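You operate a simulated robot arm through the tools that you are given. There is no shell and no other tool. Be economical: measure what you need, move in short steps, check, and stop when the job is done.

You run a simulated two-armed robot. Do the job below in one go: nothing can be reset, and whatever is moved stays where it is left.

## Task
On the grey table, fold the blue cloth in half.
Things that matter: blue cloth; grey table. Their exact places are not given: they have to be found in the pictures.

It is judged by the outcome, as a careful person would: the job done as asked, and still so three seconds after it is handed in. It fails if anything else is knocked over, pushed out of place, dropped, spilled or broken. Flat cloth is picked up by pressing the open fingertips on it (5 to 10 N) and closing them slowly along it; thin cloth reads only 2 to 8 mm in the jaws.

## Robot
Two 7-joint arms with two-finger grippers on one trunk, on a base that drives. Base frame: it is fixed to the floor where the robot stands at the start and does not move with it; the origin is under the middle of the robot, x ahead of it, y to its left, z up; the surface under the hand at the start is at about z = 750. Units: mm, degrees, N and s.
The left shoulder is at the start at [99, 216, 1091], the right one opposite. With the tool pointing down near the work surface each hand reaches from about 340 to 840 mm from the robot's upright axis, wherever it stands, measured 20 degrees to its own side. Places, roughly: grey table [700, 400, 800]. Payload 3.18 kg a hand.
Tool frame (each hand has its own): the origin (TCP) lies between the finger pads and is the grasp point; the fingertips stand 30 mm ahead of it; z points along the fingers, y is the line along which they close. Largest opening 144 mm; the body of the gripper starts 103 mm behind the TCP.
Orientation is told as [roll, pitch, yaw] about the base's x, y, z axes, in that order, counted from this pose: with the fingers straight down and closing along the base's y, the tool's x points along the base's -x, its y along +y and its z along -z.

## Interface
- The arms move only by the tool send_rows. It takes "left_series", "right_series" or both (then of equal length, played together; a hand with none holds still); each is a list of rows, each a list of 7 numbers: the turn, a rotation vector about the tool's x, y, z in degrees, then the shift along the tool's x, y, z in cm, then the gripper command, from -1 (fully open) to 1 (shut), values between in proportion. In form: [[rx, ry, rz, tx, ty, tz, jaw], ...]. A call has 1 to 20 rows; each row shifts and turns the commanded pose from where the row before left it, along the tool's axes as they then stand. Rows are played at 5 a second. More than 50 mm and 8.6 degrees between two rows, or a gripper value outside its range, and nothing of the call is played. Where a pose cannot be reached the arm comes as near as it can. A force on the tool above 40 N (or 10 N above the force at the start of the call, whichever is more), or a blocked arm, ends the call early, and 0.2 s more pass. The fingers move at their own pace and stop on an object; they squeeze with about 23 N. The grip force told is the motor's: it shows also when the fingers shut on nothing. Time passes only in rows, and 0.2 s behind the last, so rows that do not move let the fingers close. The reply holds the time, the measured pose of the TCP, the force on the tool along the base axes, the opening and the grip force, in the units named above and with some noise, with the torque about the TCP (base axes, N m) and any sound that the robot's microphone picked up, and new pictures: "views" is both (left out), scene, wrist or none (wrist: the cameras of the hands that moved).
- Cameras (640 x 400 px; columns grow to the right, rows downward): "scene" is now at [197.7, 8.2, 1260.4]; the picture's right is [0.10, -1.00, 0.00], its down [-0.72, -0.07, -0.69] and it looks along [0.69, 0.07, -0.72] (base axes); focal length 274 px, centre (320, 200). "left" rides on the left gripper at [77, -16, -143] in its tool frame; the picture's right is [0.21, 0.98, 0.00], its down [-0.84, 0.18, -0.51] and it looks along [-0.50, 0.11, 0.86] (tool axes); focal length 218 px, centre (320, 200). "right" rides on the right gripper at [76, 16, -143] in its tool frame; the picture's right is [-0.21, 0.98, 0.00], its down [-0.84, -0.18, -0.51] and it looks along [-0.50, -0.11, 0.86] (tool axes); focal length 218 px, centre (320, 200).
- lift_body(by): slides the trunk up (or, below 0, down) by that many mm; the arms and the scene camera ride with it, the base frame stays. It gives what a move gives, with no picture.
- base_move(legs): drives the robot by 1 to 6 legs, each [ahead, left, turn to the left] in mm, mm and degrees, along the robot's own axes; the way and the turn of a leg run together, so that a leg with both is an arc; at most 1500 mm and 180 degrees a leg. The arms and the cameras ride along, it lands a little off, and it stops where it bumps. It gives what a move gives, and a new picture of the scene camera.
- head_to(pan, tilt): turns the head with the scene camera to pan (to the left, within 80 degrees either way) and tilt (down, from -29 to 69), counted from straight ahead of the robot. It gives what a move gives, and a new picture of the scene camera.
- point_at(camera, pixels): there is no depth. For up to 12 entries [column, row, z] of the newest picture of that camera ("zoom" is the newest enlarged one), the place [x, y] in the base frame at which the ray of that pixel passes the height z, good to about 3 mm. It takes no simulated time.
- enlarge(camera, box): a new picture of the part [left, top, right, bottom] of that camera's present view, enlarged. It takes no simulated time.
- sign_off(): hands the job in; it is judged then, once.

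Keep the steps short. Do not move on a guess: measure, check each grasp and each placing, and mend mistakes. In all there are 80 turns and 260 pictures (those below and enlarged ones count). Leave the grippers open and the arms clear of the work at the hand-in unless told otherwise, and finish with a single line.

The tools are called after "Request:" as a command line: name --argument value ..., lists and objects as JSON in quotes. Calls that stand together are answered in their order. send_rows: Moves the arms, as the interface text tells. Its arguments: {"type":"object","properties":{"left_series":{"type":"array","items":{"type":"array","items":{"type":"number"}}},"right_series":{"type":"array","items":{"type":"array","items":{"type":"number"}}},"views":{"type":"string","enum":["both","scene","wrist","none"]}},"required":[]} The other tools are called the same way: lift_body (by) slides the trunk up or down; base_move (legs) drives the base; head_to (pan, tilt) turns the head that bears the scene camera; point_at (camera, pixels) gives the place at which the rays of pixels pass given heights; enlarge (camera, box) takes an enlarged picture of a part of a camera's view; sign_off () hands the job in.

At the start:

```text
time_s: 0.0
left_ee_pos: [518.6, 354.7, 950.0]
left_tcp_rot: [0.0, 0.0, -0.1]
left_force: [-0.2, 0.3, 0.1]
left_ft_torque: [-0.01, 0.0, 0.03]
left_width: 143.8
left_finger_force: 0.0
right_ee_pos: [468.6, -159.6, 976.7]
right_tcp_rot: [0.0, 0.1, 0.0]
right_force: [-0.1, 1.5, 0.7]
right_ft_torque: [0.02, -0.03, 0.0]
right_width: 143.9
right_finger_force: 0.0
trunk travel left (down, up): [-175.0, 194.0]
robot x, y, heading: [1.0, 2.3, -0.1]
head pan, tilt: [5.5, 46.4]
```

scene: 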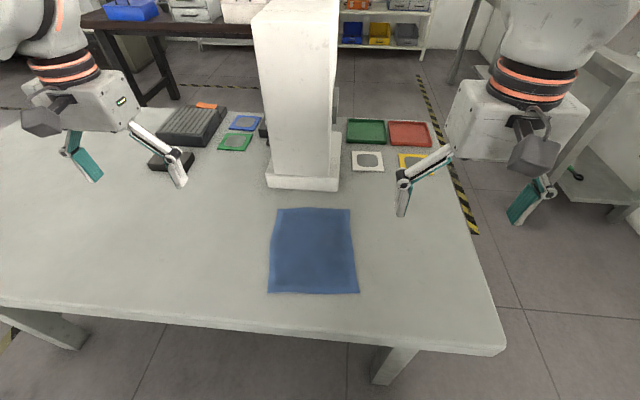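
right: 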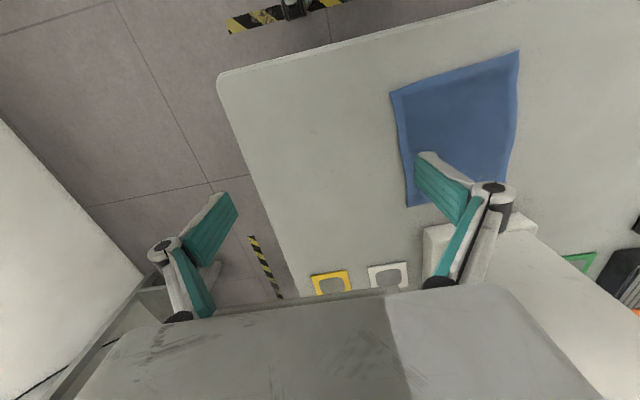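
left: 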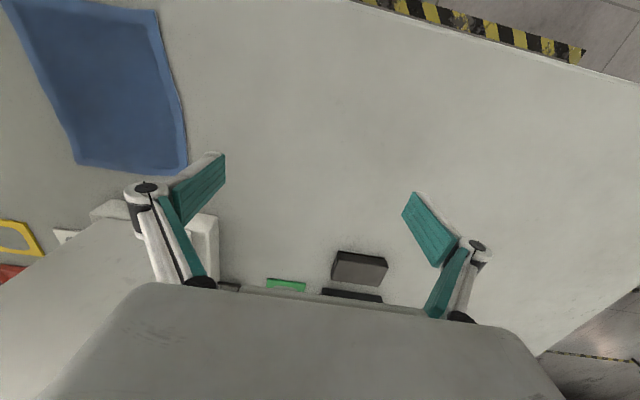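

The blue cloth is in the scene view, with corners near (278,209), (350,209), (358,293) and (268,292). I'll measure those corners and take an enlarged view.

Request:
point_at --camera "scene" --pixels '[[278, 209, 750], [350, 209, 750], [358, 293, 750], [268, 292, 750], [268, 185, 750], [338, 190, 750], [300, 350, 750], [500, 352, 750]]'

Request:
enlarge --camera "scene" --box '[240, 170, 400, 310]'

Request:
point_at --camera "right" --pixels '[[391, 92, 750], [519, 51, 750], [408, 206, 750], [391, 92, 800], [519, 51, 800], [408, 206, 800]]'

Request:
point_at --camera "left" --pixels '[[157, 10, 750], [186, 175, 750], [75, 160, 750], [157, 10, 800], [186, 175, 800], [75, 160, 800]]'

```text
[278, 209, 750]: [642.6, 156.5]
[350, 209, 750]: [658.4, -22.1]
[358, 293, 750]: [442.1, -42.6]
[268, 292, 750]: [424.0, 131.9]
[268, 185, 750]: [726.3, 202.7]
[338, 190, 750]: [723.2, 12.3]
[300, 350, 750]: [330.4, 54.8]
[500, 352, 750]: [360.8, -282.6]
```

```text
2.86 times, centred on (320, 240) of scene
```

zoom: 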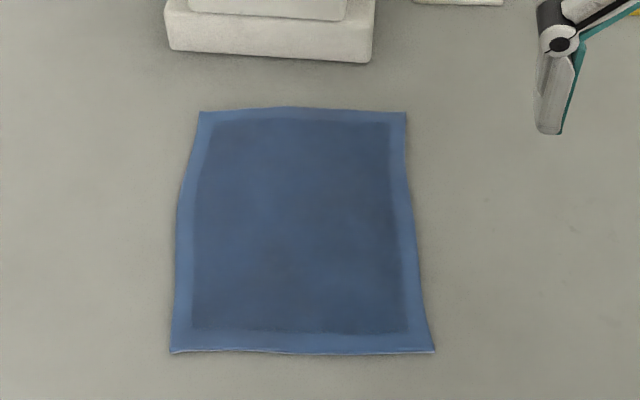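

```text
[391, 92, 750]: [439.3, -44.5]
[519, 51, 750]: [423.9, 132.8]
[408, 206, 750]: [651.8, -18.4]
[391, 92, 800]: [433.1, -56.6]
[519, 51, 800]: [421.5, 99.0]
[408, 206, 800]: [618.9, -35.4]
```

```text
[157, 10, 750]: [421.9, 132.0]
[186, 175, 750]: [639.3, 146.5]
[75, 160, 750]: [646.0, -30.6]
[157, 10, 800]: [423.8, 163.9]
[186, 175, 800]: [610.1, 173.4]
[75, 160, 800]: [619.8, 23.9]
```

The table is at z≈750. The cloth corners are NL (423,132), NR (440,-43), FL (641,153) and FR (653,-21). I'll fold the near edge onto the far edge using both hands. First I turn both grippers in place so they close across the near edge, with cameras outward, and set a partial opening of about 40 mm.

Request:
send_rows --left_series '[[0, 0, 7.03, 0, 0, 0, 0.44], [0, 0, 7.03, 0, 0, 0, 0.44], [0, 0, 7.03, 0, 0, 0, 0.44], [0, 0, 7.03, 0, 0, 0, 0.44], [0, 0, 7.03, 0, 0, 0, 0.44], [0, 0, 7.03, 0, 0, 0, 0.44], [0, 0, 7.03, 0, 0, 0, 0.44], [0, 0, 7.03, 0, 0, 0, 0.44], [0, 0, 7.03, 0, 0, 0, 0.44], [0, 0, 7.03, 0, 0, 0, 0.44], [0, 0, 7.03, 0, 0, 0, 0.44], [0, 0, 7.03, 0, 0, 0, 0.44]]' --right_series '[[0, 0, -7.96, 0, 0, 0, 0.44], [0, 0, -7.96, 0, 0, 0, 0.44], [0, 0, -7.96, 0, 0, 0, 0.44], [0, 0, -7.96, 0, 0, 0, 0.44], [0, 0, -7.96, 0, 0, 0, 0.44], [0, 0, -7.96, 0, 0, 0, 0.44], [0, 0, -7.96, 0, 0, 0, 0.44], [0, 0, -7.96, 0, 0, 0, 0.44], [0, 0, -7.96, 0, 0, 0, 0.44], [0, 0, -7.96, 0, 0, 0, 0.44], [0, 0, -7.96, 0, 0, 0, 0.44], [0, 0, -7.96, 0, 0, 0, 0.44]]' --views "scene"

```text
time_s: 2.6
left_ee_pos: [520.3, 355.0, 949.0]
left_tcp_rot: [0.0, 0.0, -84.4]
left_force: [0.0, 0.5, 0.8]
left_ft_torque: [-0.01, 0.0, 0.01]
left_width: 40.2
left_finger_force: 0.0
right_ee_pos: [466.7, -155.7, 974.4]
right_tcp_rot: [-0.4, 0.1, 39.3]
right_force: [-0.5, -0.1, 0.3]
right_ft_torque: [0.0, -0.03, 0.04]
right_width: 40.3
right_finger_force: 0.1
right hand out of reach, approached as far as the arm can: row 5, 6, 7, 8, 9, 10, 11, 12
trunk travel left (down, up): [-175.0, 194.0]
robot x, y, heading: [1.5, 3.7, -0.1]
head pan, tilt: [5.5, 46.4]
```

scene: 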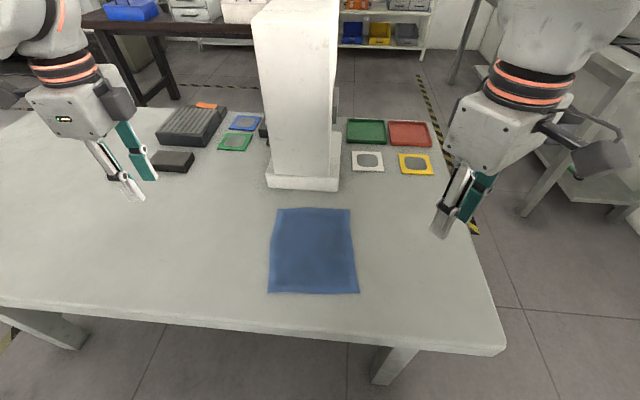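

The right wrist stops at about 39° of yaw. So I'll use mirrored diagonals instead, left at about -40° and right at about +40°, each pinching its corner across the diagonal. I turn the left back, and test the right with a small turn to see where its commanded pose is.

Request:
send_rows --left_series '[[0, 0, -7.5, 0, 0, 0, 0.5], [0, 0, -7.5, 0, 0, 0, 0.5], [0, 0, -7.5, 0, 0, 0, 0.5], [0, 0, -7.5, 0, 0, 0, 0.5], [0, 0, -7.5, 0, 0, 0, 0.5], [0, 0, -7.5, 0, 0, 0, 0.5]]' --right_series '[[0, 0, 4, 0, 0, 0, 0.5], [0, 0, 0, 0, 0, 0, 0.5], [0, 0, 0, 0, 0, 0, 0.5], [0, 0, 0, 0, 0, 0, 0.5], [0, 0, 0, 0, 0, 0, 0.5], [0, 0, 0, 0, 0, 0, 0.5]]' --views "none"

```text
time_s: 4.0
left_ee_pos: [518.7, 354.7, 949.4]
left_tcp_rot: [0.0, 0.0, -39.2]
left_force: [0.0, 0.2, 0.8]
left_ft_torque: [-0.03, -0.01, -0.01]
left_width: 35.9
left_finger_force: 0.1
right_ee_pos: [466.6, -157.3, 974.7]
right_tcp_rot: [-0.2, 0.0, 35.3]
right_force: [0.2, -0.4, -0.3]
right_ft_torque: [0.01, 0.02, -0.05]
right_width: 35.9
right_finger_force: 0.0
trunk travel left (down, up): [-175.0, 194.0]
robot x, y, heading: [2.8, 0.0, -0.2]
head pan, tilt: [5.5, 46.4]
```

The commanded pose clamps, so the right hand is now at 35° yaw, which is good enough. Next both hands go above the near corners: left to (442,116), right to (456,-24), both at z≈860.

Request:
send_rows --left_series '[[0, 0, 0, -1.52, -3.9, 1.48, 0.5], [0, 0, 0, -1.52, -3.9, 1.48, 0.5], [0, 0, 0, -1.52, -3.9, 1.48, 0.5], [0, 0, 0, -1.52, -3.9, 1.48, 0.5], [0, 0, 0, -1.52, -3.9, 1.48, 0.5], [0, 0, 0, -1.52, -3.9, 1.48, 0.5]]' --right_series '[[0, 0, 0, -1.145, 1.905, 1.92, 0.5], [0, 0, 0, -1.145, 1.905, 1.92, 0.5], [0, 0, 0, -1.145, 1.905, 1.92, 0.5], [0, 0, 0, -1.145, 1.905, 1.92, 0.5], [0, 0, 0, -1.145, 1.905, 1.92, 0.5], [0, 0, 0, -1.145, 1.905, 1.92, 0.5]]'

```text
time_s: 5.4
left_ee_pos: [443.2, 117.1, 859.4]
left_tcp_rot: [0.0, 0.0, -39.3]
left_force: [0.4, -0.6, -0.6]
left_ft_torque: [0.01, -0.01, 0.01]
left_width: 35.8
left_finger_force: 0.0
right_ee_pos: [457.9, -22.7, 857.6]
right_tcp_rot: [-0.1, 0.2, 35.4]
right_force: [0.4, -0.2, 0.5]
right_ft_torque: [0.02, 0.05, 0.0]
right_width: 35.8
right_finger_force: 0.1
trunk travel left (down, up): [-175.0, 194.0]
robot x, y, heading: [2.8, -0.8, -0.0]
head pan, tilt: [5.5, 46.4]
```

scene: 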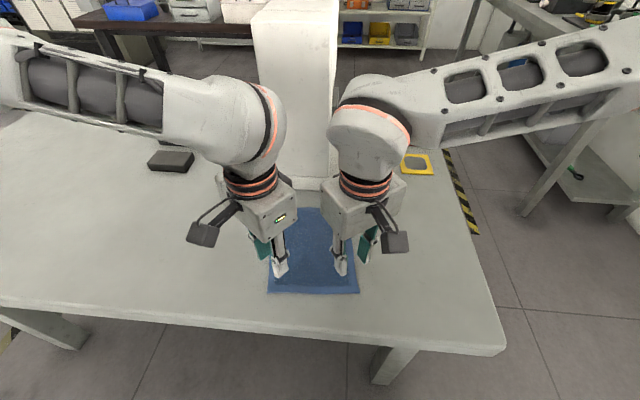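
right: 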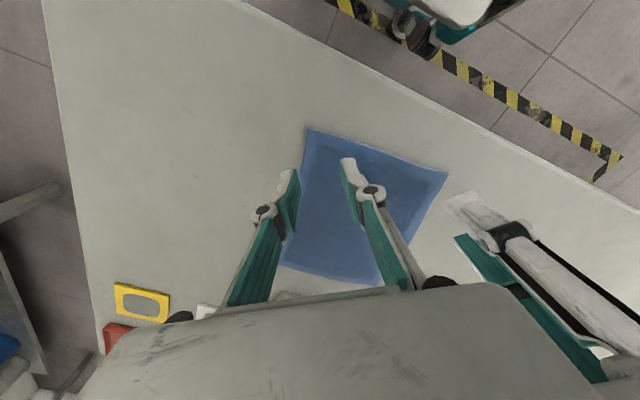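
left: 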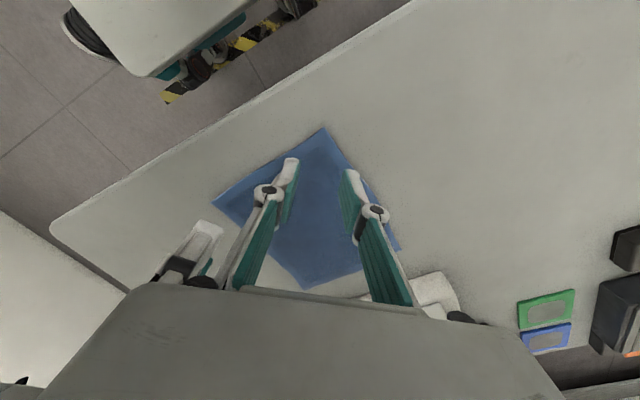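

Both hands are over their corners with a gap between them. Next I lower both until the tips are about 8 mm above the cloth, and look.

Request:
send_rows --left_series '[[0, 0, 0, 0, 0, 2.4, 0.5], [0, 0, 0, 0, 0, 2.4, 0.5], [0, 0, 0, 0, 0, 2.2, 0.5]]' --right_series '[[0, 0, 0, 0, 0, 2.3, 0.5], [0, 0, 0, 0, 0, 2.3, 0.5], [0, 0, 0, 0, 0, 2.2, 0.5]]'

Request:
enlarge --camera "scene" --box '[240, 190, 400, 310]'

```text
time_s: 6.2
left_ee_pos: [442.4, 116.7, 789.8]
left_tcp_rot: [0.0, 0.0, -39.3]
left_force: [-0.5, -0.6, -1.0]
left_ft_torque: [0.0, 0.01, 0.0]
left_width: 36.0
left_finger_force: 0.0
right_ee_pos: [458.7, -25.5, 790.7]
right_tcp_rot: [-0.3, 0.1, 35.3]
right_force: [-0.4, 0.1, -0.4]
right_ft_torque: [0.01, -0.03, 0.01]
right_width: 35.7
right_finger_force: 0.0
trunk travel left (down, up): [-175.0, 194.0]
robot x, y, heading: [-0.6, -0.1, 0.1]
head pan, tilt: [5.5, 46.4]
```

scene: 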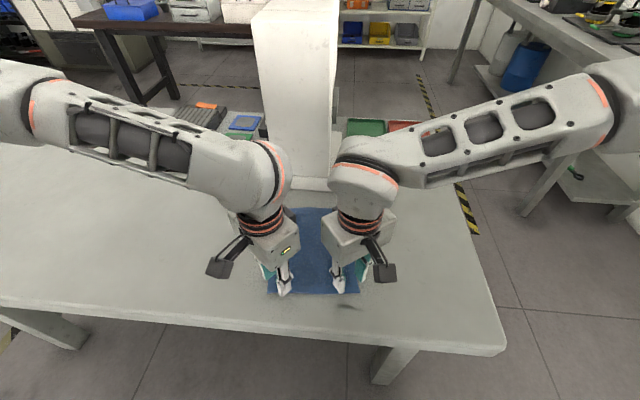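
right: 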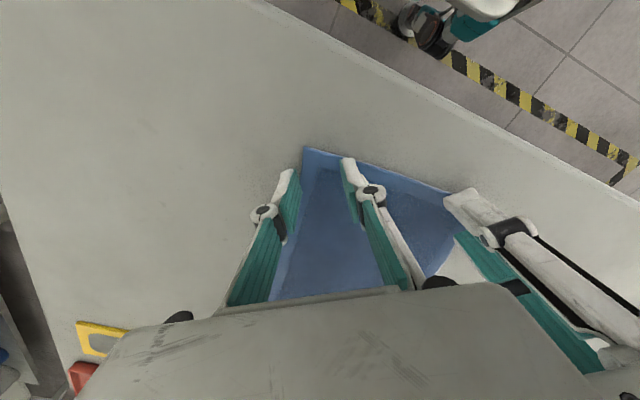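
left: 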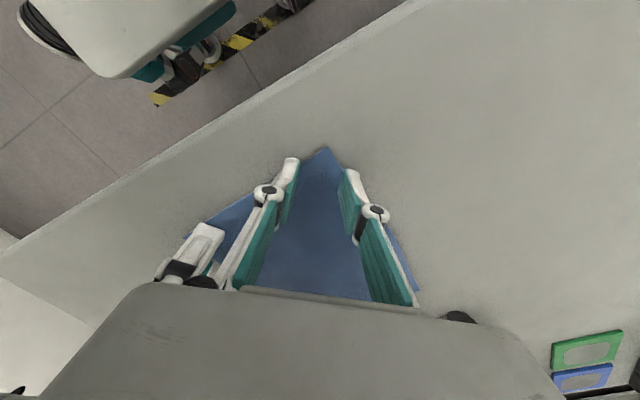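

```text
3.33 times, centred on (320, 250) of scene
```

zoom: 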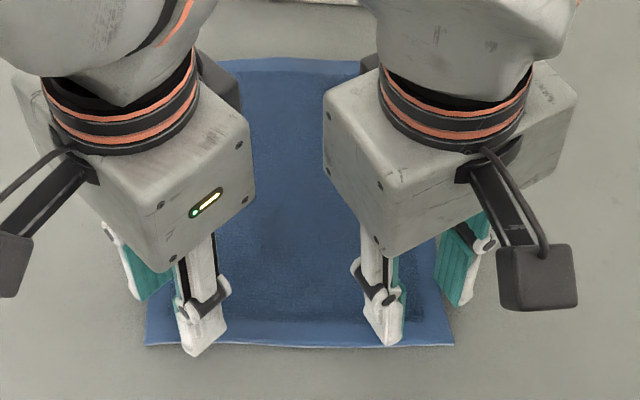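

The outer fingers sit right at the cloth edges. I shift each hand a few mm inward, narrow the opening to about 29 mm, and go down to contact in small steps.

Request:
send_rows --left_series '[[0, 0, 0, -0.4, 0, 0, 0.6], [0, 0, 0, 0, 0, 0.4, 0.6], [0, 0, 0, 0, 0, 0.3, 0.6], [0, 0, 0, 0, 0, 0.2, 0.6], [0, 0, 0, 0, 0, 0, 0.6]]' --right_series '[[0, 0, 0, -0.35, 0.49, 0, 0.6], [0, 0, 0, 0, 0, 0.4, 0.6], [0, 0, 0, 0, 0, 0.3, 0.6], [0, 0, 0, 0, 0, 0.2, 0.6], [0, 0, 0, 0, 0, 0, 0.6]]' --views "wrist"

```text
time_s: 7.4
left_ee_pos: [444.2, 112.8, 782.8]
left_tcp_rot: [0.1, -0.2, -39.3]
left_force: [-0.4, 1.5, 5.4]
left_ft_torque: [0.02, -0.02, 0.01]
left_width: 28.5
left_finger_force: 0.1
right_ee_pos: [457.3, -19.5, 782.6]
right_tcp_rot: [-0.3, 0.0, 35.3]
right_force: [1.1, 0.1, 7.6]
right_ft_torque: [0.05, -0.01, 0.01]
right_width: 28.5
right_finger_force: 0.0
trunk travel left (down, up): [-175.0, 194.0]
robot x, y, heading: [-1.4, 2.3, 0.1]
head pan, tilt: [5.5, 46.4]
```

right: 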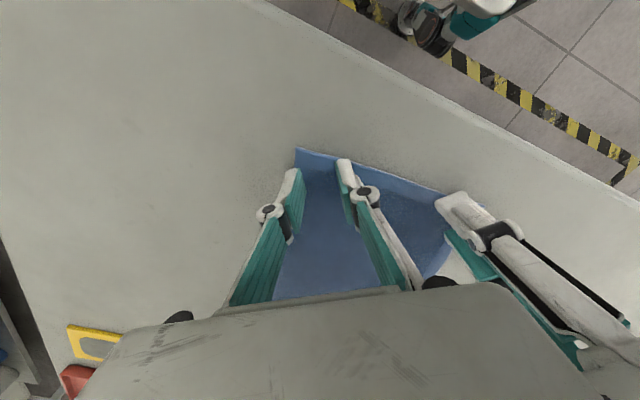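
left: 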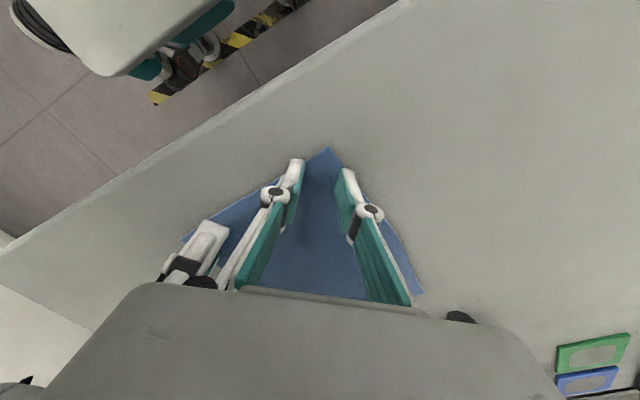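

The contact forces are 5.4 and 7.6 N, which is in the wanted range. Now I close slowly.

Request:
send_rows --left_series '[[0, 0, 0, 0, 0, 0.03, 0.63], [0, 0, 0, 0, 0, 0, 0.66], [0, 0, 0, 0, 0, 0, 0.7], [0, 0, 0, 0, 0, 0, 0.74], [0, 0, 0, 0, 0, 0, 0.78], [0, 0, 0, 0, 0, 0, 0.82], [0, 0, 0, 0, 0, 0, 0.86], [0, 0, 0, 0, 0, 0, 0.9], [0, 0, 0, 0, 0, 0, 0.94], [0, 0, 0, 0, 0, 0, 1], [0, 0, 0, 0, 0, 0, 1], [0, 0, 0, 0, 0, 0, 1]]' --right_series '[[0, 0, 0, 0, 0, 0, 0.63], [0, 0, 0, 0, 0, 0, 0.66], [0, 0, 0, 0, 0, 0, 0.7], [0, 0, 0, 0, 0, 0, 0.74], [0, 0, 0, 0, 0, 0, 0.78], [0, 0, 0, 0, 0, 0, 0.82], [0, 0, 0, 0, 0, 0, 0.86], [0, 0, 0, 0, 0, 0, 0.9], [0, 0, 0, 0, 0, 0, 0.94], [0, 0, 0, 0, 0, 0, 1], [0, 0, 0, 0, 0, 0, 1], [0, 0, 0, 0, 0, 0, 1]]' --views "wrist"

```text
time_s: 10.0
left_ee_pos: [444.8, 113.4, 781.3]
left_tcp_rot: [0.0, 0.0, -39.3]
left_force: [-0.2, 0.0, 0.2]
left_ft_torque: [0.02, -0.01, 0.02]
left_width: 0.0
left_finger_force: 22.8
right_ee_pos: [457.6, -18.8, 781.0]
right_tcp_rot: [-0.3, 0.1, 35.3]
right_force: [0.3, -0.3, 2.0]
right_ft_torque: [0.0, 0.0, -0.06]
right_width: 3.8
right_finger_force: 23.3
trunk travel left (down, up): [-175.0, 194.0]
robot x, y, heading: [-1.6, 3.2, -0.1]
head pan, tilt: [5.5, 46.4]
```

right: 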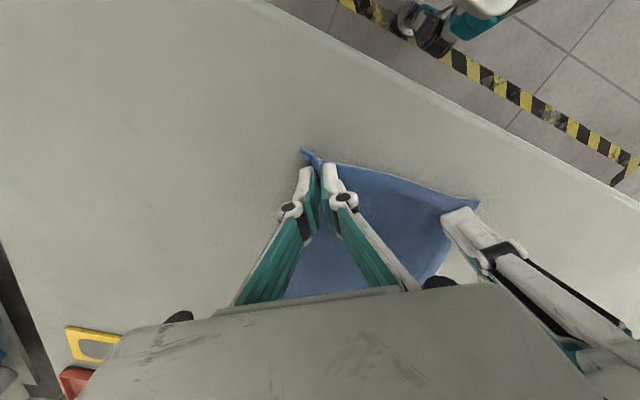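
left: 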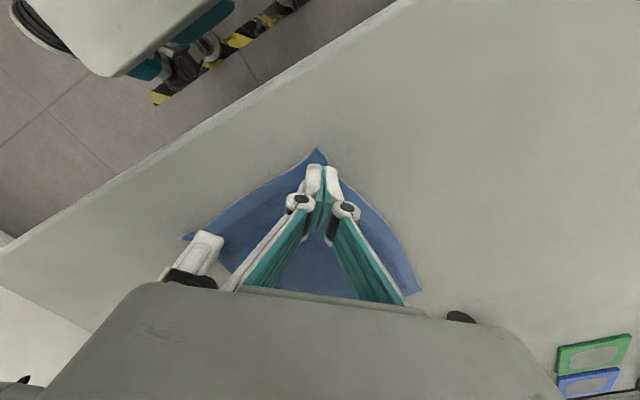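

The right hand holds cloth, reading 3.8 mm. The left slipped and reads 0.0. I raise the left by 8 mm, reopen it, and press again a little harder while the right holds.

Request:
send_rows --left_series '[[0, 0, 0, 0, 0, -0.8, 1], [0, 0, 0, 0, 0, 0, 0.58], [0, 0, 0, 0, 0, 0.6, 0.58], [0, 0, 0, 0, 0, 0.25, 0.58], [0, 0, 0, 0, 0, 0.15, 0.58], [0, 0, 0, 0, 0, 0, 0.58]]' --views "wrist"

```text
time_s: 11.4
left_ee_pos: [444.4, 114.0, 782.1]
left_tcp_rot: [0.1, -0.1, -39.3]
left_force: [-1.0, 2.3, 20.1]
left_ft_torque: [-0.02, 0.05, -0.02]
left_width: 30.7
left_finger_force: 0.8
right_ee_pos: [456.8, -18.4, 782.8]
right_tcp_rot: [-0.3, 0.2, 35.4]
right_force: [0.6, 0.4, -0.4]
right_ft_torque: [0.02, 0.02, 0.02]
right_width: 3.6
right_finger_force: 23.3
trunk travel left (down, up): [-175.0, 194.0]
robot x, y, heading: [2.6, -2.0, 0.0]
head pan, tilt: [5.5, 46.4]
```

left: 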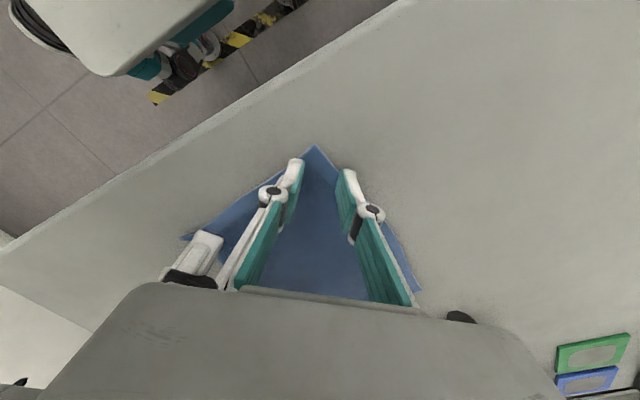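

It reads 20 N, which is too hard. I ease off, shift the hand 3 mm along -y of the tool to centre it on the corner, then press with a lighter force.

Request:
send_rows --left_series '[[0, 0, 0, 0, 0, -0.6, 0.58], [0, 0, 0, -0.1, -0.3, 0, 0.6], [0, 0, 0, 0, 0, 0.35, 0.6], [0, 0, 0, 0, 0, 0.15, 0.6], [0, 0, 0, 0, 0, 0, 0.6]]' --views "wrist"

```text
time_s: 12.6
left_ee_pos: [443.0, 110.2, 781.0]
left_tcp_rot: [0.2, -0.2, -39.3]
left_force: [-3.3, 2.2, 18.0]
left_ft_torque: [-0.02, 0.13, -0.04]
left_width: 28.5
left_finger_force: 0.2
right_ee_pos: [455.9, -19.7, 782.1]
right_tcp_rot: [-0.3, 0.0, 35.3]
right_force: [-0.1, -0.2, -0.1]
right_ft_torque: [0.02, 0.03, 0.01]
right_width: 3.8
right_finger_force: 23.3
trunk travel left (down, up): [-175.0, 194.0]
robot x, y, heading: [0.2, -1.6, 0.1]
head pan, tilt: [5.5, 46.4]
```

left: 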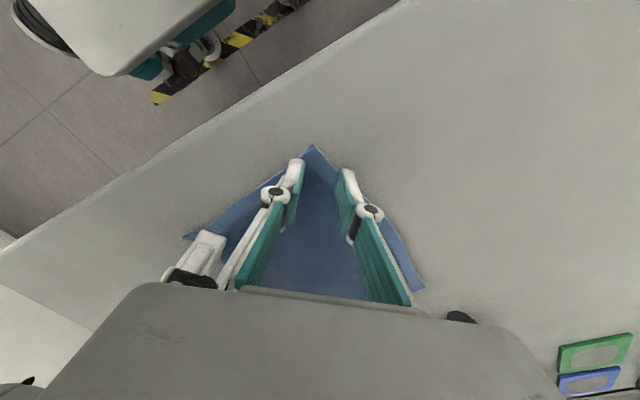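

It still reads 18 N, and the corner looks off-centre between the fingers. I measure the corner position.

Request:
point_at --camera "left" --pixels '[[312, 146, 751], [297, 160, 751], [345, 170, 751], [425, 288, 751], [185, 238, 751]]'

Request:
enlarge --camera "left" --box '[240, 120, 400, 220]'

```text
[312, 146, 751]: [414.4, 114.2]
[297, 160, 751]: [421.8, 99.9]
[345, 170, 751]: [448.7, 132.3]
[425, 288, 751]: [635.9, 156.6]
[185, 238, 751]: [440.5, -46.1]
```

```text
4.00 times, centred on (320, 170) of left
```

zoom: 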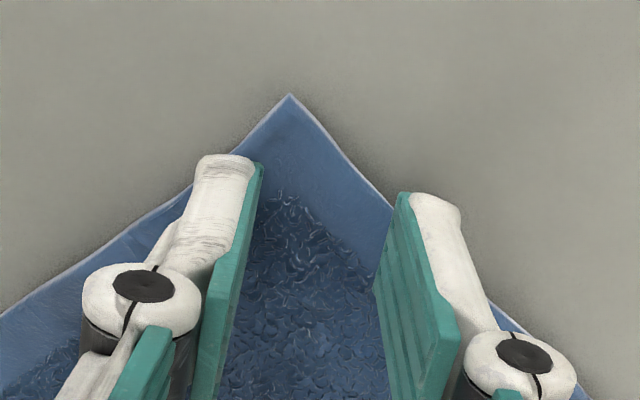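

The corner was dragged to about (414,114), so the hand sits 12-15 mm off the diagonal. I lift, shift 11 mm, and press lightly.

Request:
send_rows --left_series '[[0, 0, 0, 0, 0, -0.6, 0.6], [0, 0, 0, 0, -1.1, 0, 0.6], [0, 0, 0, 0, 0, 0.35, 0.6], [0, 0, 0, 0, 0, 0.17, 0.6], [0, 0, 0, 0, 0, 0, 0.6]]' --views "wrist"

Request:
enlarge --camera "left" --box '[240, 120, 400, 220]'

```text
time_s: 13.8
left_ee_pos: [435.7, 101.8, 782.6]
left_tcp_rot: [0.0, -0.1, -39.3]
left_force: [-1.8, 1.6, 9.1]
left_ft_torque: [0.02, 0.04, 0.02]
left_width: 28.6
left_finger_force: 0.1
right_ee_pos: [456.0, -19.2, 781.9]
right_tcp_rot: [-0.2, 0.0, 35.3]
right_force: [0.1, 0.5, 1.0]
right_ft_torque: [-0.02, 0.02, -0.02]
right_width: 3.5
right_finger_force: 23.0
trunk travel left (down, up): [-175.0, 194.0]
robot x, y, heading: [0.4, 1.9, 0.1]
head pan, tilt: [5.5, 46.4]
```

left: 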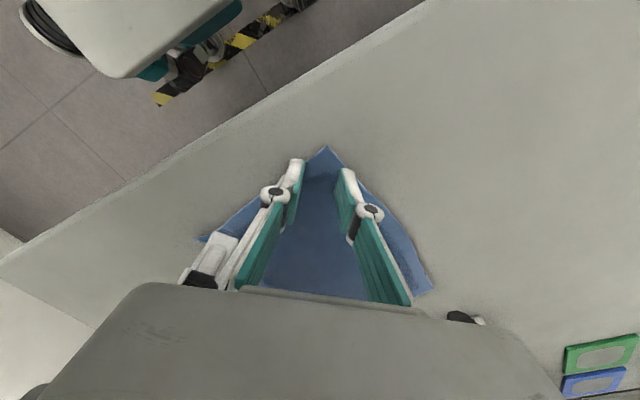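

```text
4.00 times, centred on (320, 170) of left
```

zoom: 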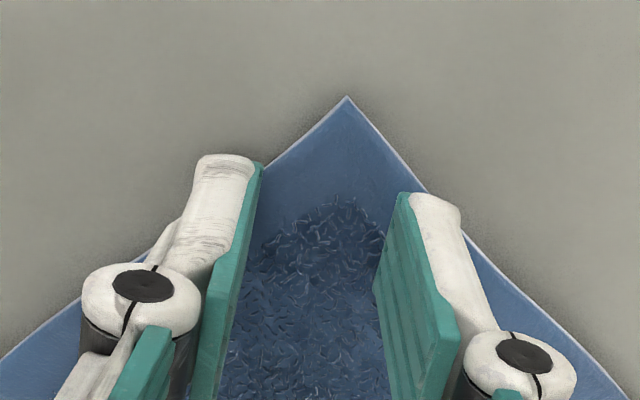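

Force is 9.1 N and both fingertips are on the cloth, centred on the corner. I close slowly, creeping down slightly to hold the pressure.

Request:
send_rows --left_series '[[0, 0, 0, 0, 0, 0, 0.63], [0, 0, 0, 0, 0, 0.02, 0.66], [0, 0, 0, 0, 0, 0.02, 0.69], [0, 0, 0, 0, 0, 0.02, 0.72], [0, 0, 0, 0, 0, 0.02, 0.75], [0, 0, 0, 0, 0, 0.02, 0.78], [0, 0, 0, 0, 0, 0.02, 0.81], [0, 0, 0, 0, 0, 0, 0.84], [0, 0, 0, 0, 0, 0, 0.87], [0, 0, 0, 0, 0, 0, 0.9], [0, 0, 0, 0, 0, 0, 0.93], [0, 0, 0, 0, 0, 0, 0.96], [0, 0, 0, 0, 0, 0, 1], [0, 0, 0, 0, 0, 0, 1]]' --views "wrist"

```text
time_s: 16.8
left_ee_pos: [437.1, 102.3, 780.3]
left_tcp_rot: [0.1, 0.0, -39.3]
left_force: [0.2, -1.7, 7.0]
left_ft_torque: [-0.04, -0.03, 0.01]
left_width: 1.9
left_finger_force: 23.2
right_ee_pos: [456.3, -18.9, 781.8]
right_tcp_rot: [-0.3, 0.1, 35.3]
right_force: [0.4, 1.6, 0.4]
right_ft_torque: [0.05, 0.02, -0.03]
right_width: 3.6
right_finger_force: 23.2
trunk travel left (down, up): [-175.0, 194.0]
robot x, y, heading: [3.0, -1.5, 0.2]
head pan, tilt: [5.5, 46.4]
```

left: 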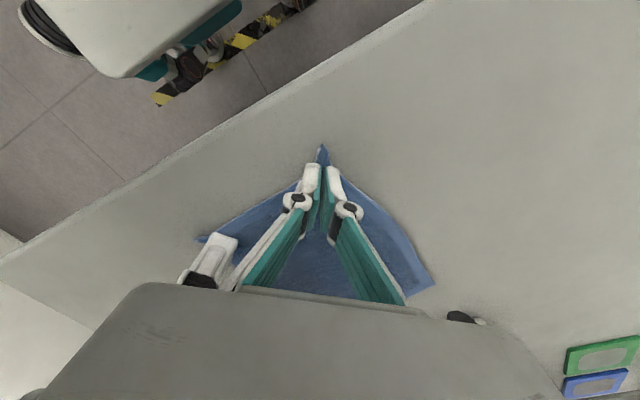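

The left now reads 1.9 mm with a pinched ridge showing. I lift both by 40 mm slowly and check the grips.

Request:
send_rows --left_series '[[0, 0, 0, 0, 0, -1, 1], [0, 0, 0, 0, 0, -1, 1], [0, 0, 0, 0, 0, -1, 1], [0, 0, 0, 0, 0, -1, 1]]' --right_series '[[0, 0, 0, 0, 0, -1, 1], [0, 0, 0, 0, 0, -1, 1], [0, 0, 0, 0, 0, -1, 1], [0, 0, 0, 0, 0, -1, 1]]'

Request:
enlarge --camera "scene" --box '[240, 190, 400, 310]'

```text
time_s: 17.8
left_ee_pos: [436.5, 101.6, 820.5]
left_tcp_rot: [0.1, 0.0, -39.3]
left_force: [0.1, 0.7, 0.6]
left_ft_torque: [0.03, -0.01, 0.02]
left_width: 1.9
left_finger_force: 23.5
right_ee_pos: [457.6, -17.4, 820.0]
right_tcp_rot: [-0.3, 0.0, 35.5]
right_force: [0.5, 0.8, 0.0]
right_ft_torque: [0.0, 0.01, -0.02]
right_width: 3.8
right_finger_force: 22.7
trunk travel left (down, up): [-175.0, 194.0]
robot x, y, heading: [-0.1, -1.1, -0.0]
head pan, tilt: [5.5, 46.4]
```

scene: 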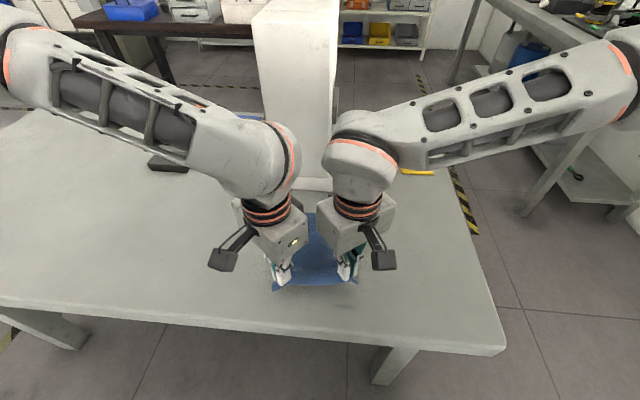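
right: 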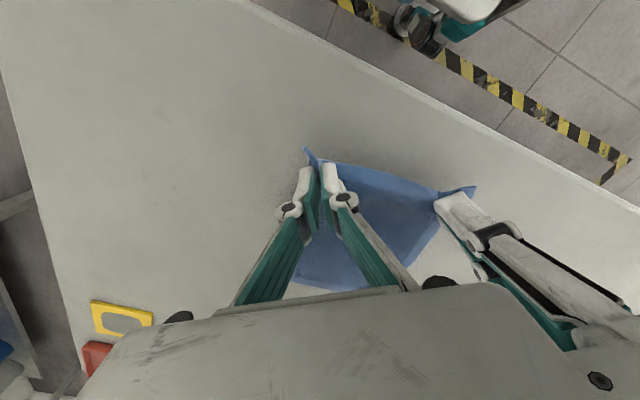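
left: 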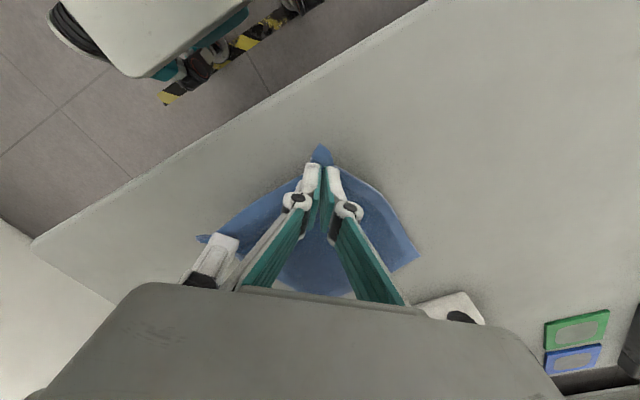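

```text
3.33 times, centred on (320, 250) of scene
```

zoom: 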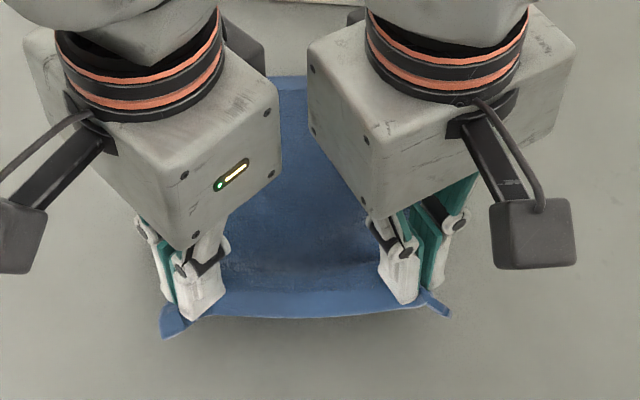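

Both grips hold and the near edge is lifted. I check whether the far edge has stayed put.

Request:
point_at --camera "left" --pixels '[[420, 256, 751], [357, 299, 751]]'

Request:
point_at --camera "right" --pixels '[[290, 281, 751], [365, 291, 751], [415, 258, 751]]'

Request:
point_at --camera "scene" --pixels '[[310, 211, 751], [325, 212, 751]]'

```text
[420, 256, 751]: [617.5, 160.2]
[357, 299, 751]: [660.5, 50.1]
```

```text
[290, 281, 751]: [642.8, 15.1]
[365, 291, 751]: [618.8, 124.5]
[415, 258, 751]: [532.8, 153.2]
```

```text
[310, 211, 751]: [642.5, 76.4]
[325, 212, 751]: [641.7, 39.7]
```

Request:
enlarge --camera "left" --box '[320, 200, 480, 300]'

Request:
enlarge --camera "right" --box '[250, 200, 410, 300]'

```text
4.00 times, centred on (400, 250) of left
```

zoom: 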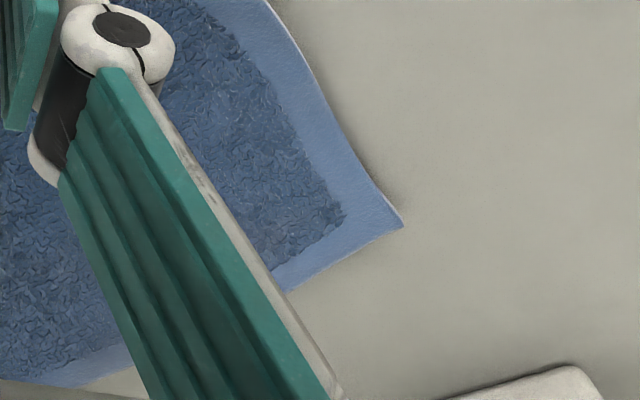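

```text
4.00 times, centred on (330, 250) of right
```

zoom: 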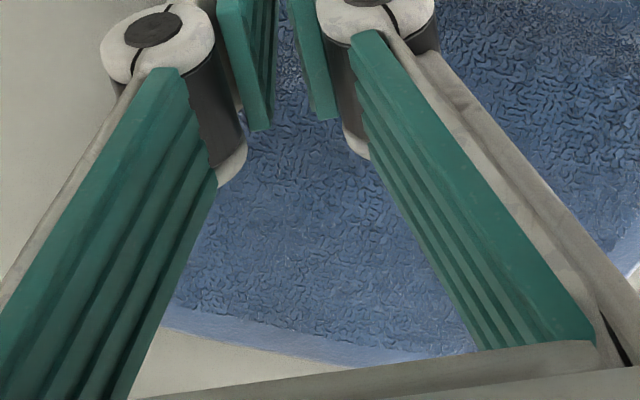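

The far-left corner is now at about (617,160) and the far edge is tilted about 9-10°. I carry both hands along a shallow arc parallel to the cloth's length, first half only, and check the grips.

Request:
send_rows --left_series '[[0, 0, 0, -0.89, 1.04, -0.8, 1], [0, 0, 0, -0.9, 1.11, -1.2, 1], [0, 0, 0, -0.9, 1.11, -1.2, 1], [0, 0, 0, -1.3, 1.58, -0.5, 1], [0, 0, 0, -1.3, 1.58, -0.5, 1]]' --right_series '[[0, 0, 0, -1.22, -0.62, -0.8, 1], [0, 0, 0, -1.28, -0.6, -1.2, 1], [0, 0, 0, -1.28, -0.6, -1.2, 1], [0, 0, 0, -1.83, -0.88, -0.5, 1], [0, 0, 0, -1.83, -0.88, -0.5, 1]]'

Request:
enlarge --camera "scene" --box '[240, 170, 400, 290]'

```text
time_s: 19.0
left_ee_pos: [517.4, 117.7, 860.8]
left_tcp_rot: [0.0, 0.1, -39.3]
left_force: [0.1, -0.2, -0.6]
left_ft_torque: [-0.03, 0.0, 0.03]
left_width: 2.0
left_finger_force: 23.0
right_ee_pos: [537.5, -4.7, 862.6]
right_tcp_rot: [-0.3, 0.0, 35.3]
right_force: [-0.4, 0.3, -0.4]
right_ft_torque: [-0.04, -0.02, 0.0]
right_width: 3.4
right_finger_force: 22.8
trunk travel left (down, up): [-175.0, 194.0]
robot x, y, heading: [3.5, -4.8, 0.1]
head pan, tilt: [5.5, 46.4]
```

scene: 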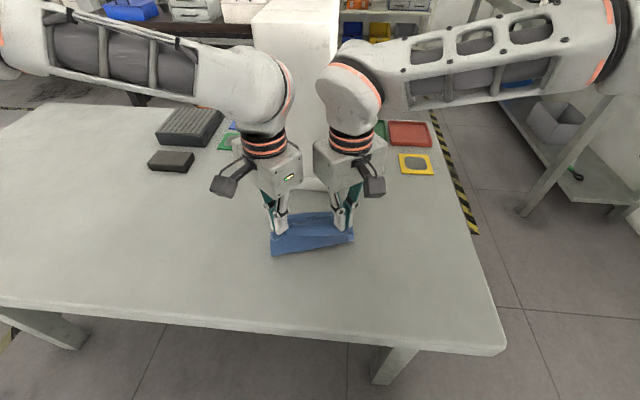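
right: 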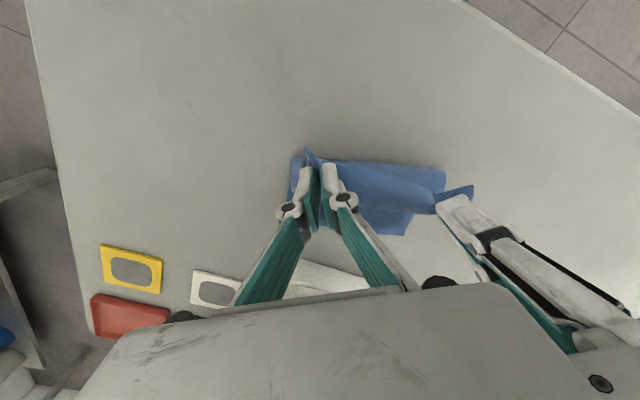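
left: 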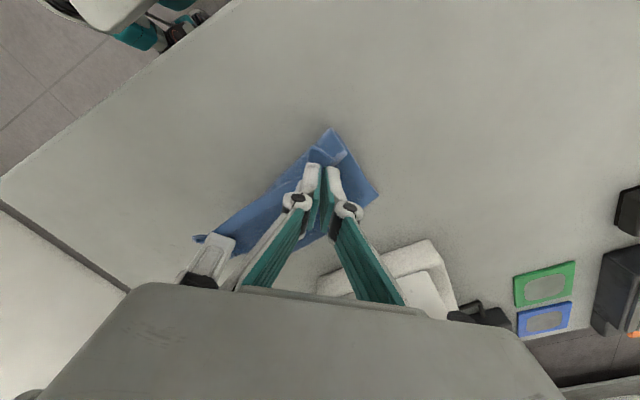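

```text
3.33 times, centred on (320, 230) of scene
```

zoom: 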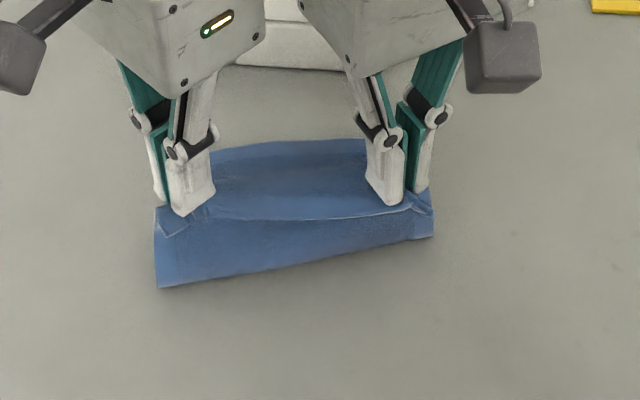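

The fold is forming well. I measure the crease and far edge now.

Request:
point_at --camera "zoom" --pixels '[[157, 287, 751], [433, 236, 751], [215, 152, 751], [365, 139, 751]]'

Request:
point_at --camera "left" --pixels '[[378, 194, 751], [330, 128, 751], [310, 244, 751]]'

Request:
point_at --camera "right" --pixels '[[404, 235, 751], [445, 171, 751], [291, 158, 751]]'

Request:
enlarge --camera "right" --box '[260, 130, 480, 268]'

Request:
enlarge --camera "left" --box '[180, 120, 400, 258]'

```text
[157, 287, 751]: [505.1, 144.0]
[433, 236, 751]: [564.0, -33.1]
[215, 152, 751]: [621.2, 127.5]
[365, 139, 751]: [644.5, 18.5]
```

```text
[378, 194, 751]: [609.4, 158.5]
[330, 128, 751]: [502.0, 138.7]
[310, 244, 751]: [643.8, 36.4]
```

```text
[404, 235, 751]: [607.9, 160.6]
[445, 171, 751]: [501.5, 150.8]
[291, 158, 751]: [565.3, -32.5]
```

```text
2.90 times, centred on (370, 199) of right
```

zoom: 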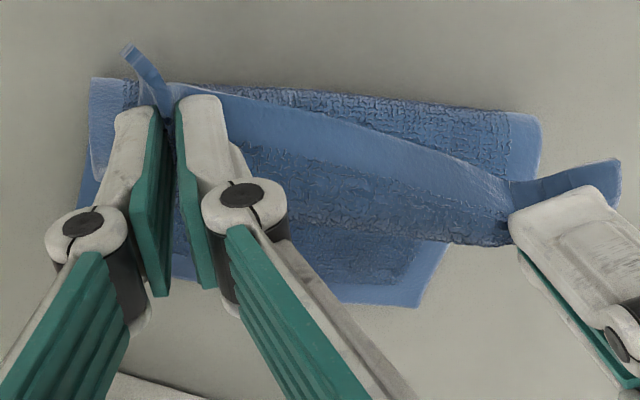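

```text
2.90 times, centred on (290, 189) of left
```

zoom: 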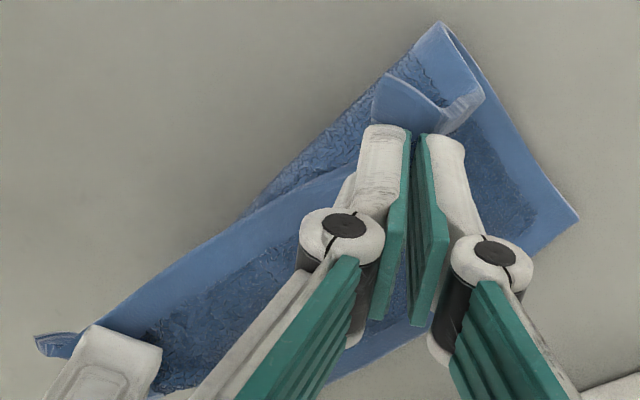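

The far-left corner is at (609,159) and the far edge passes (644,27). The crease runs (504,147) to (565,-33), nearly parallel. I continue the arc so the grip points land just inside the far corners, left at (595,135), right at (628,13), stopping a little above the table.

Request:
send_rows --left_series '[[0, 0, 0, -1.3, 1.58, 0.5, 1], [0, 0, 0, -1.3, 1.58, 0.5, 1], [0, 0, 0, -0.9, 1.12, 1.5, 1], [0, 0, 0, -0.9, 1.12, 1.5, 1], [0, 0, 0, -0.58, 0.86, 2.0, 1]]' --right_series '[[0, 0, 0, -2.1, -1.0, 0.5, 1], [0, 0, 0, -2.1, -1.0, 0.5, 1], [0, 0, 0, -1.48, -0.68, 1.5, 1], [0, 0, 0, -1.48, -0.68, 1.5, 1], [0, 0, 0, -1.21, -0.36, 2.0, 1]]'

Request:
enlarge --camera "right" --box '[260, 110, 480, 248]'

Request:
enlarge --camera "left" --box '[180, 100, 400, 238]'

```text
time_s: 20.2
left_ee_pos: [597.8, 136.9, 800.1]
left_tcp_rot: [0.0, 0.1, -39.4]
left_force: [0.0, -1.7, 0.1]
left_ft_torque: [-0.02, 0.04, 0.01]
left_width: 1.6
left_finger_force: 23.4
right_ee_pos: [605.7, 9.0, 826.9]
right_tcp_rot: [-0.2, 0.1, 35.3]
right_force: [-0.4, 1.0, -0.2]
right_ft_torque: [0.03, 0.04, 0.02]
right_width: 3.9
right_finger_force: 22.5
right hand out of reach, approached as far as the arm can: row 4, 5
trunk travel left (down, up): [-175.0, 194.0]
robot x, y, heading: [2.6, -1.6, 0.0]
head pan, tilt: [5.5, 46.4]
```

scene: 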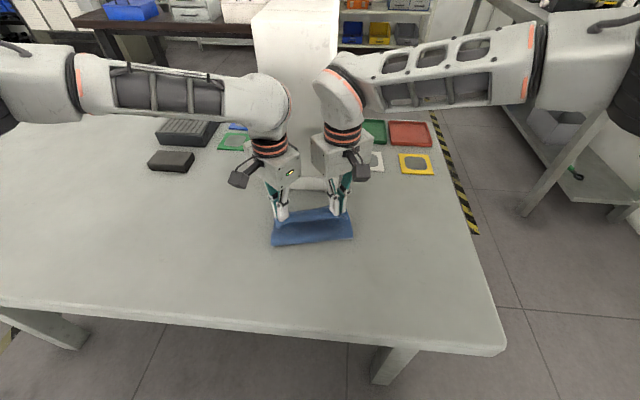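
right: 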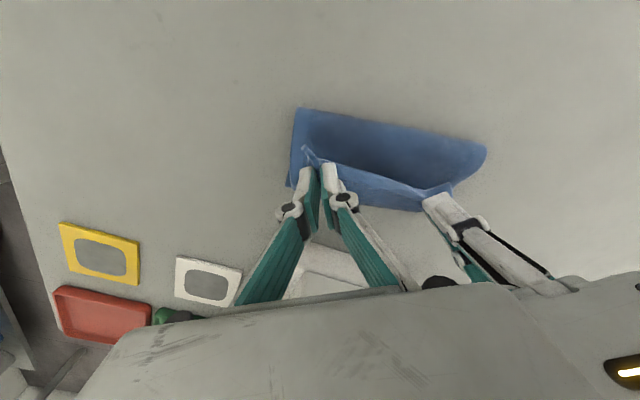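
left: 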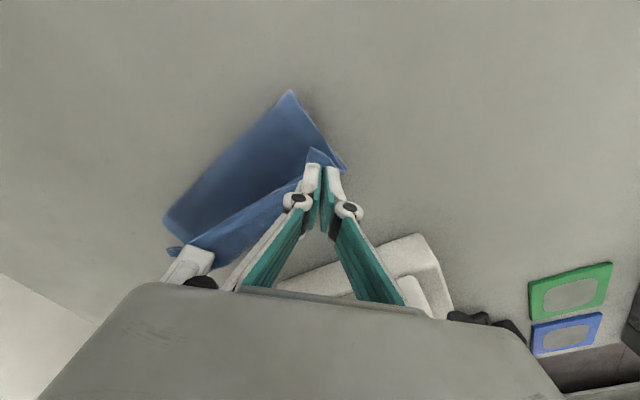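

```text
2.90 times, centred on (370, 179) of right
```

zoom: 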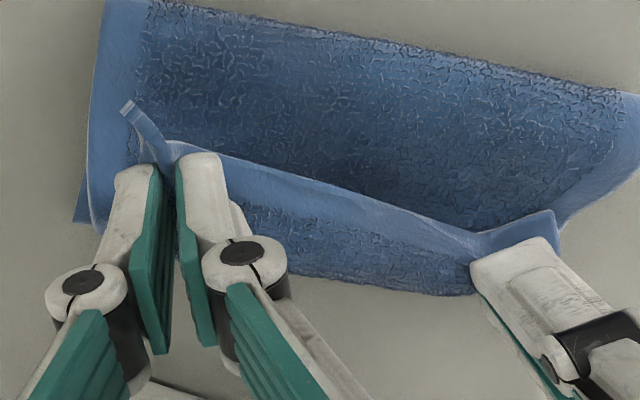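

```text
2.90 times, centred on (290, 169) of left
```

zoom: 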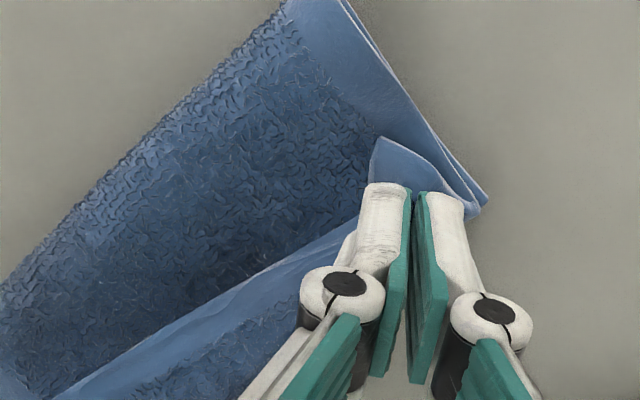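

The left hand is in place, but the right stopped short at (606,9,827), likely its yaw limit again. I turn the right hand 12° back to free the wrist and continue to its target.

Request:
send_rows --right_series '[[0, 0, 6, 0, 0, 0, 1], [0, 0, 6, 0, 0, 0, 1], [0, 0, 0, -0.73, -0.17, 0.8, 1], [0, 0, 0, -0.73, -0.17, 0.9, 1], [0, 0, 0, -0.73, -0.17, 1.0, 1]]'

Request:
enlarge --camera "right" --box '[240, 100, 500, 262]'

Request:
enlarge --camera "left" --box '[140, 80, 400, 242]'

```text
time_s: 21.4
left_ee_pos: [597.6, 135.6, 800.7]
left_tcp_rot: [0.1, -0.1, -39.3]
left_force: [0.3, -1.4, -0.1]
left_ft_torque: [-0.08, -0.01, -0.01]
left_width: 1.6
left_finger_force: 22.5
right_ee_pos: [628.0, 12.5, 800.6]
right_tcp_rot: [-0.3, 0.1, 23.3]
right_force: [-0.7, 1.5, -0.7]
right_ft_torque: [0.09, 0.03, 0.09]
right_width: 3.9
right_finger_force: 23.2
trunk travel left (down, up): [-175.0, 194.0]
robot x, y, heading: [1.1, 0.5, -0.0]
head pan, tilt: [5.5, 46.4]
```

scene: 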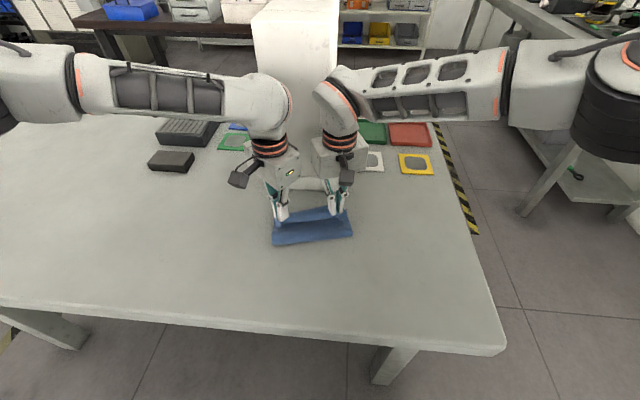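
right: 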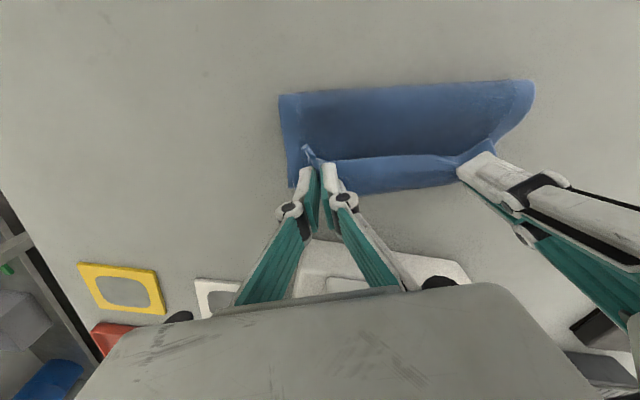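

```text
2.46 times, centred on (370, 181) of right
```

zoom: 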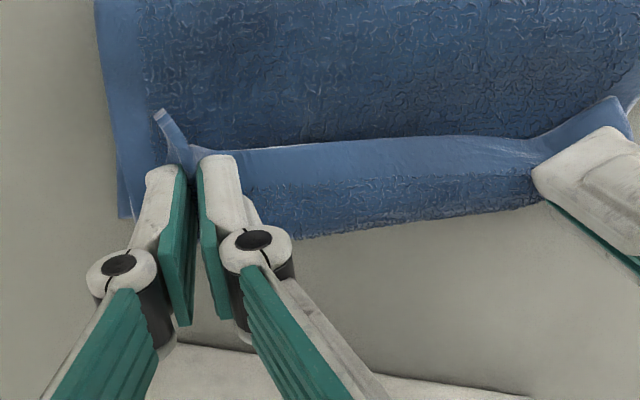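

```text
2.46 times, centred on (270, 161) of left
```

zoom: 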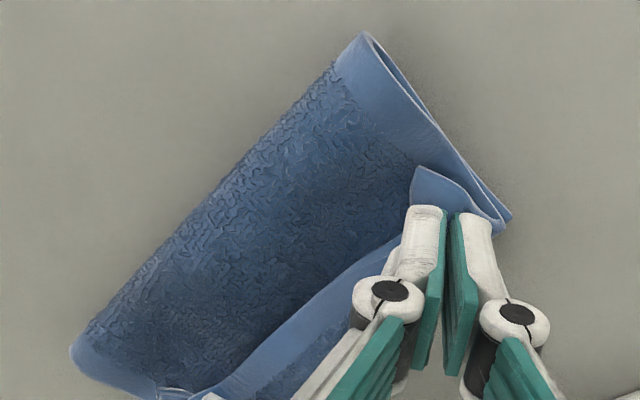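

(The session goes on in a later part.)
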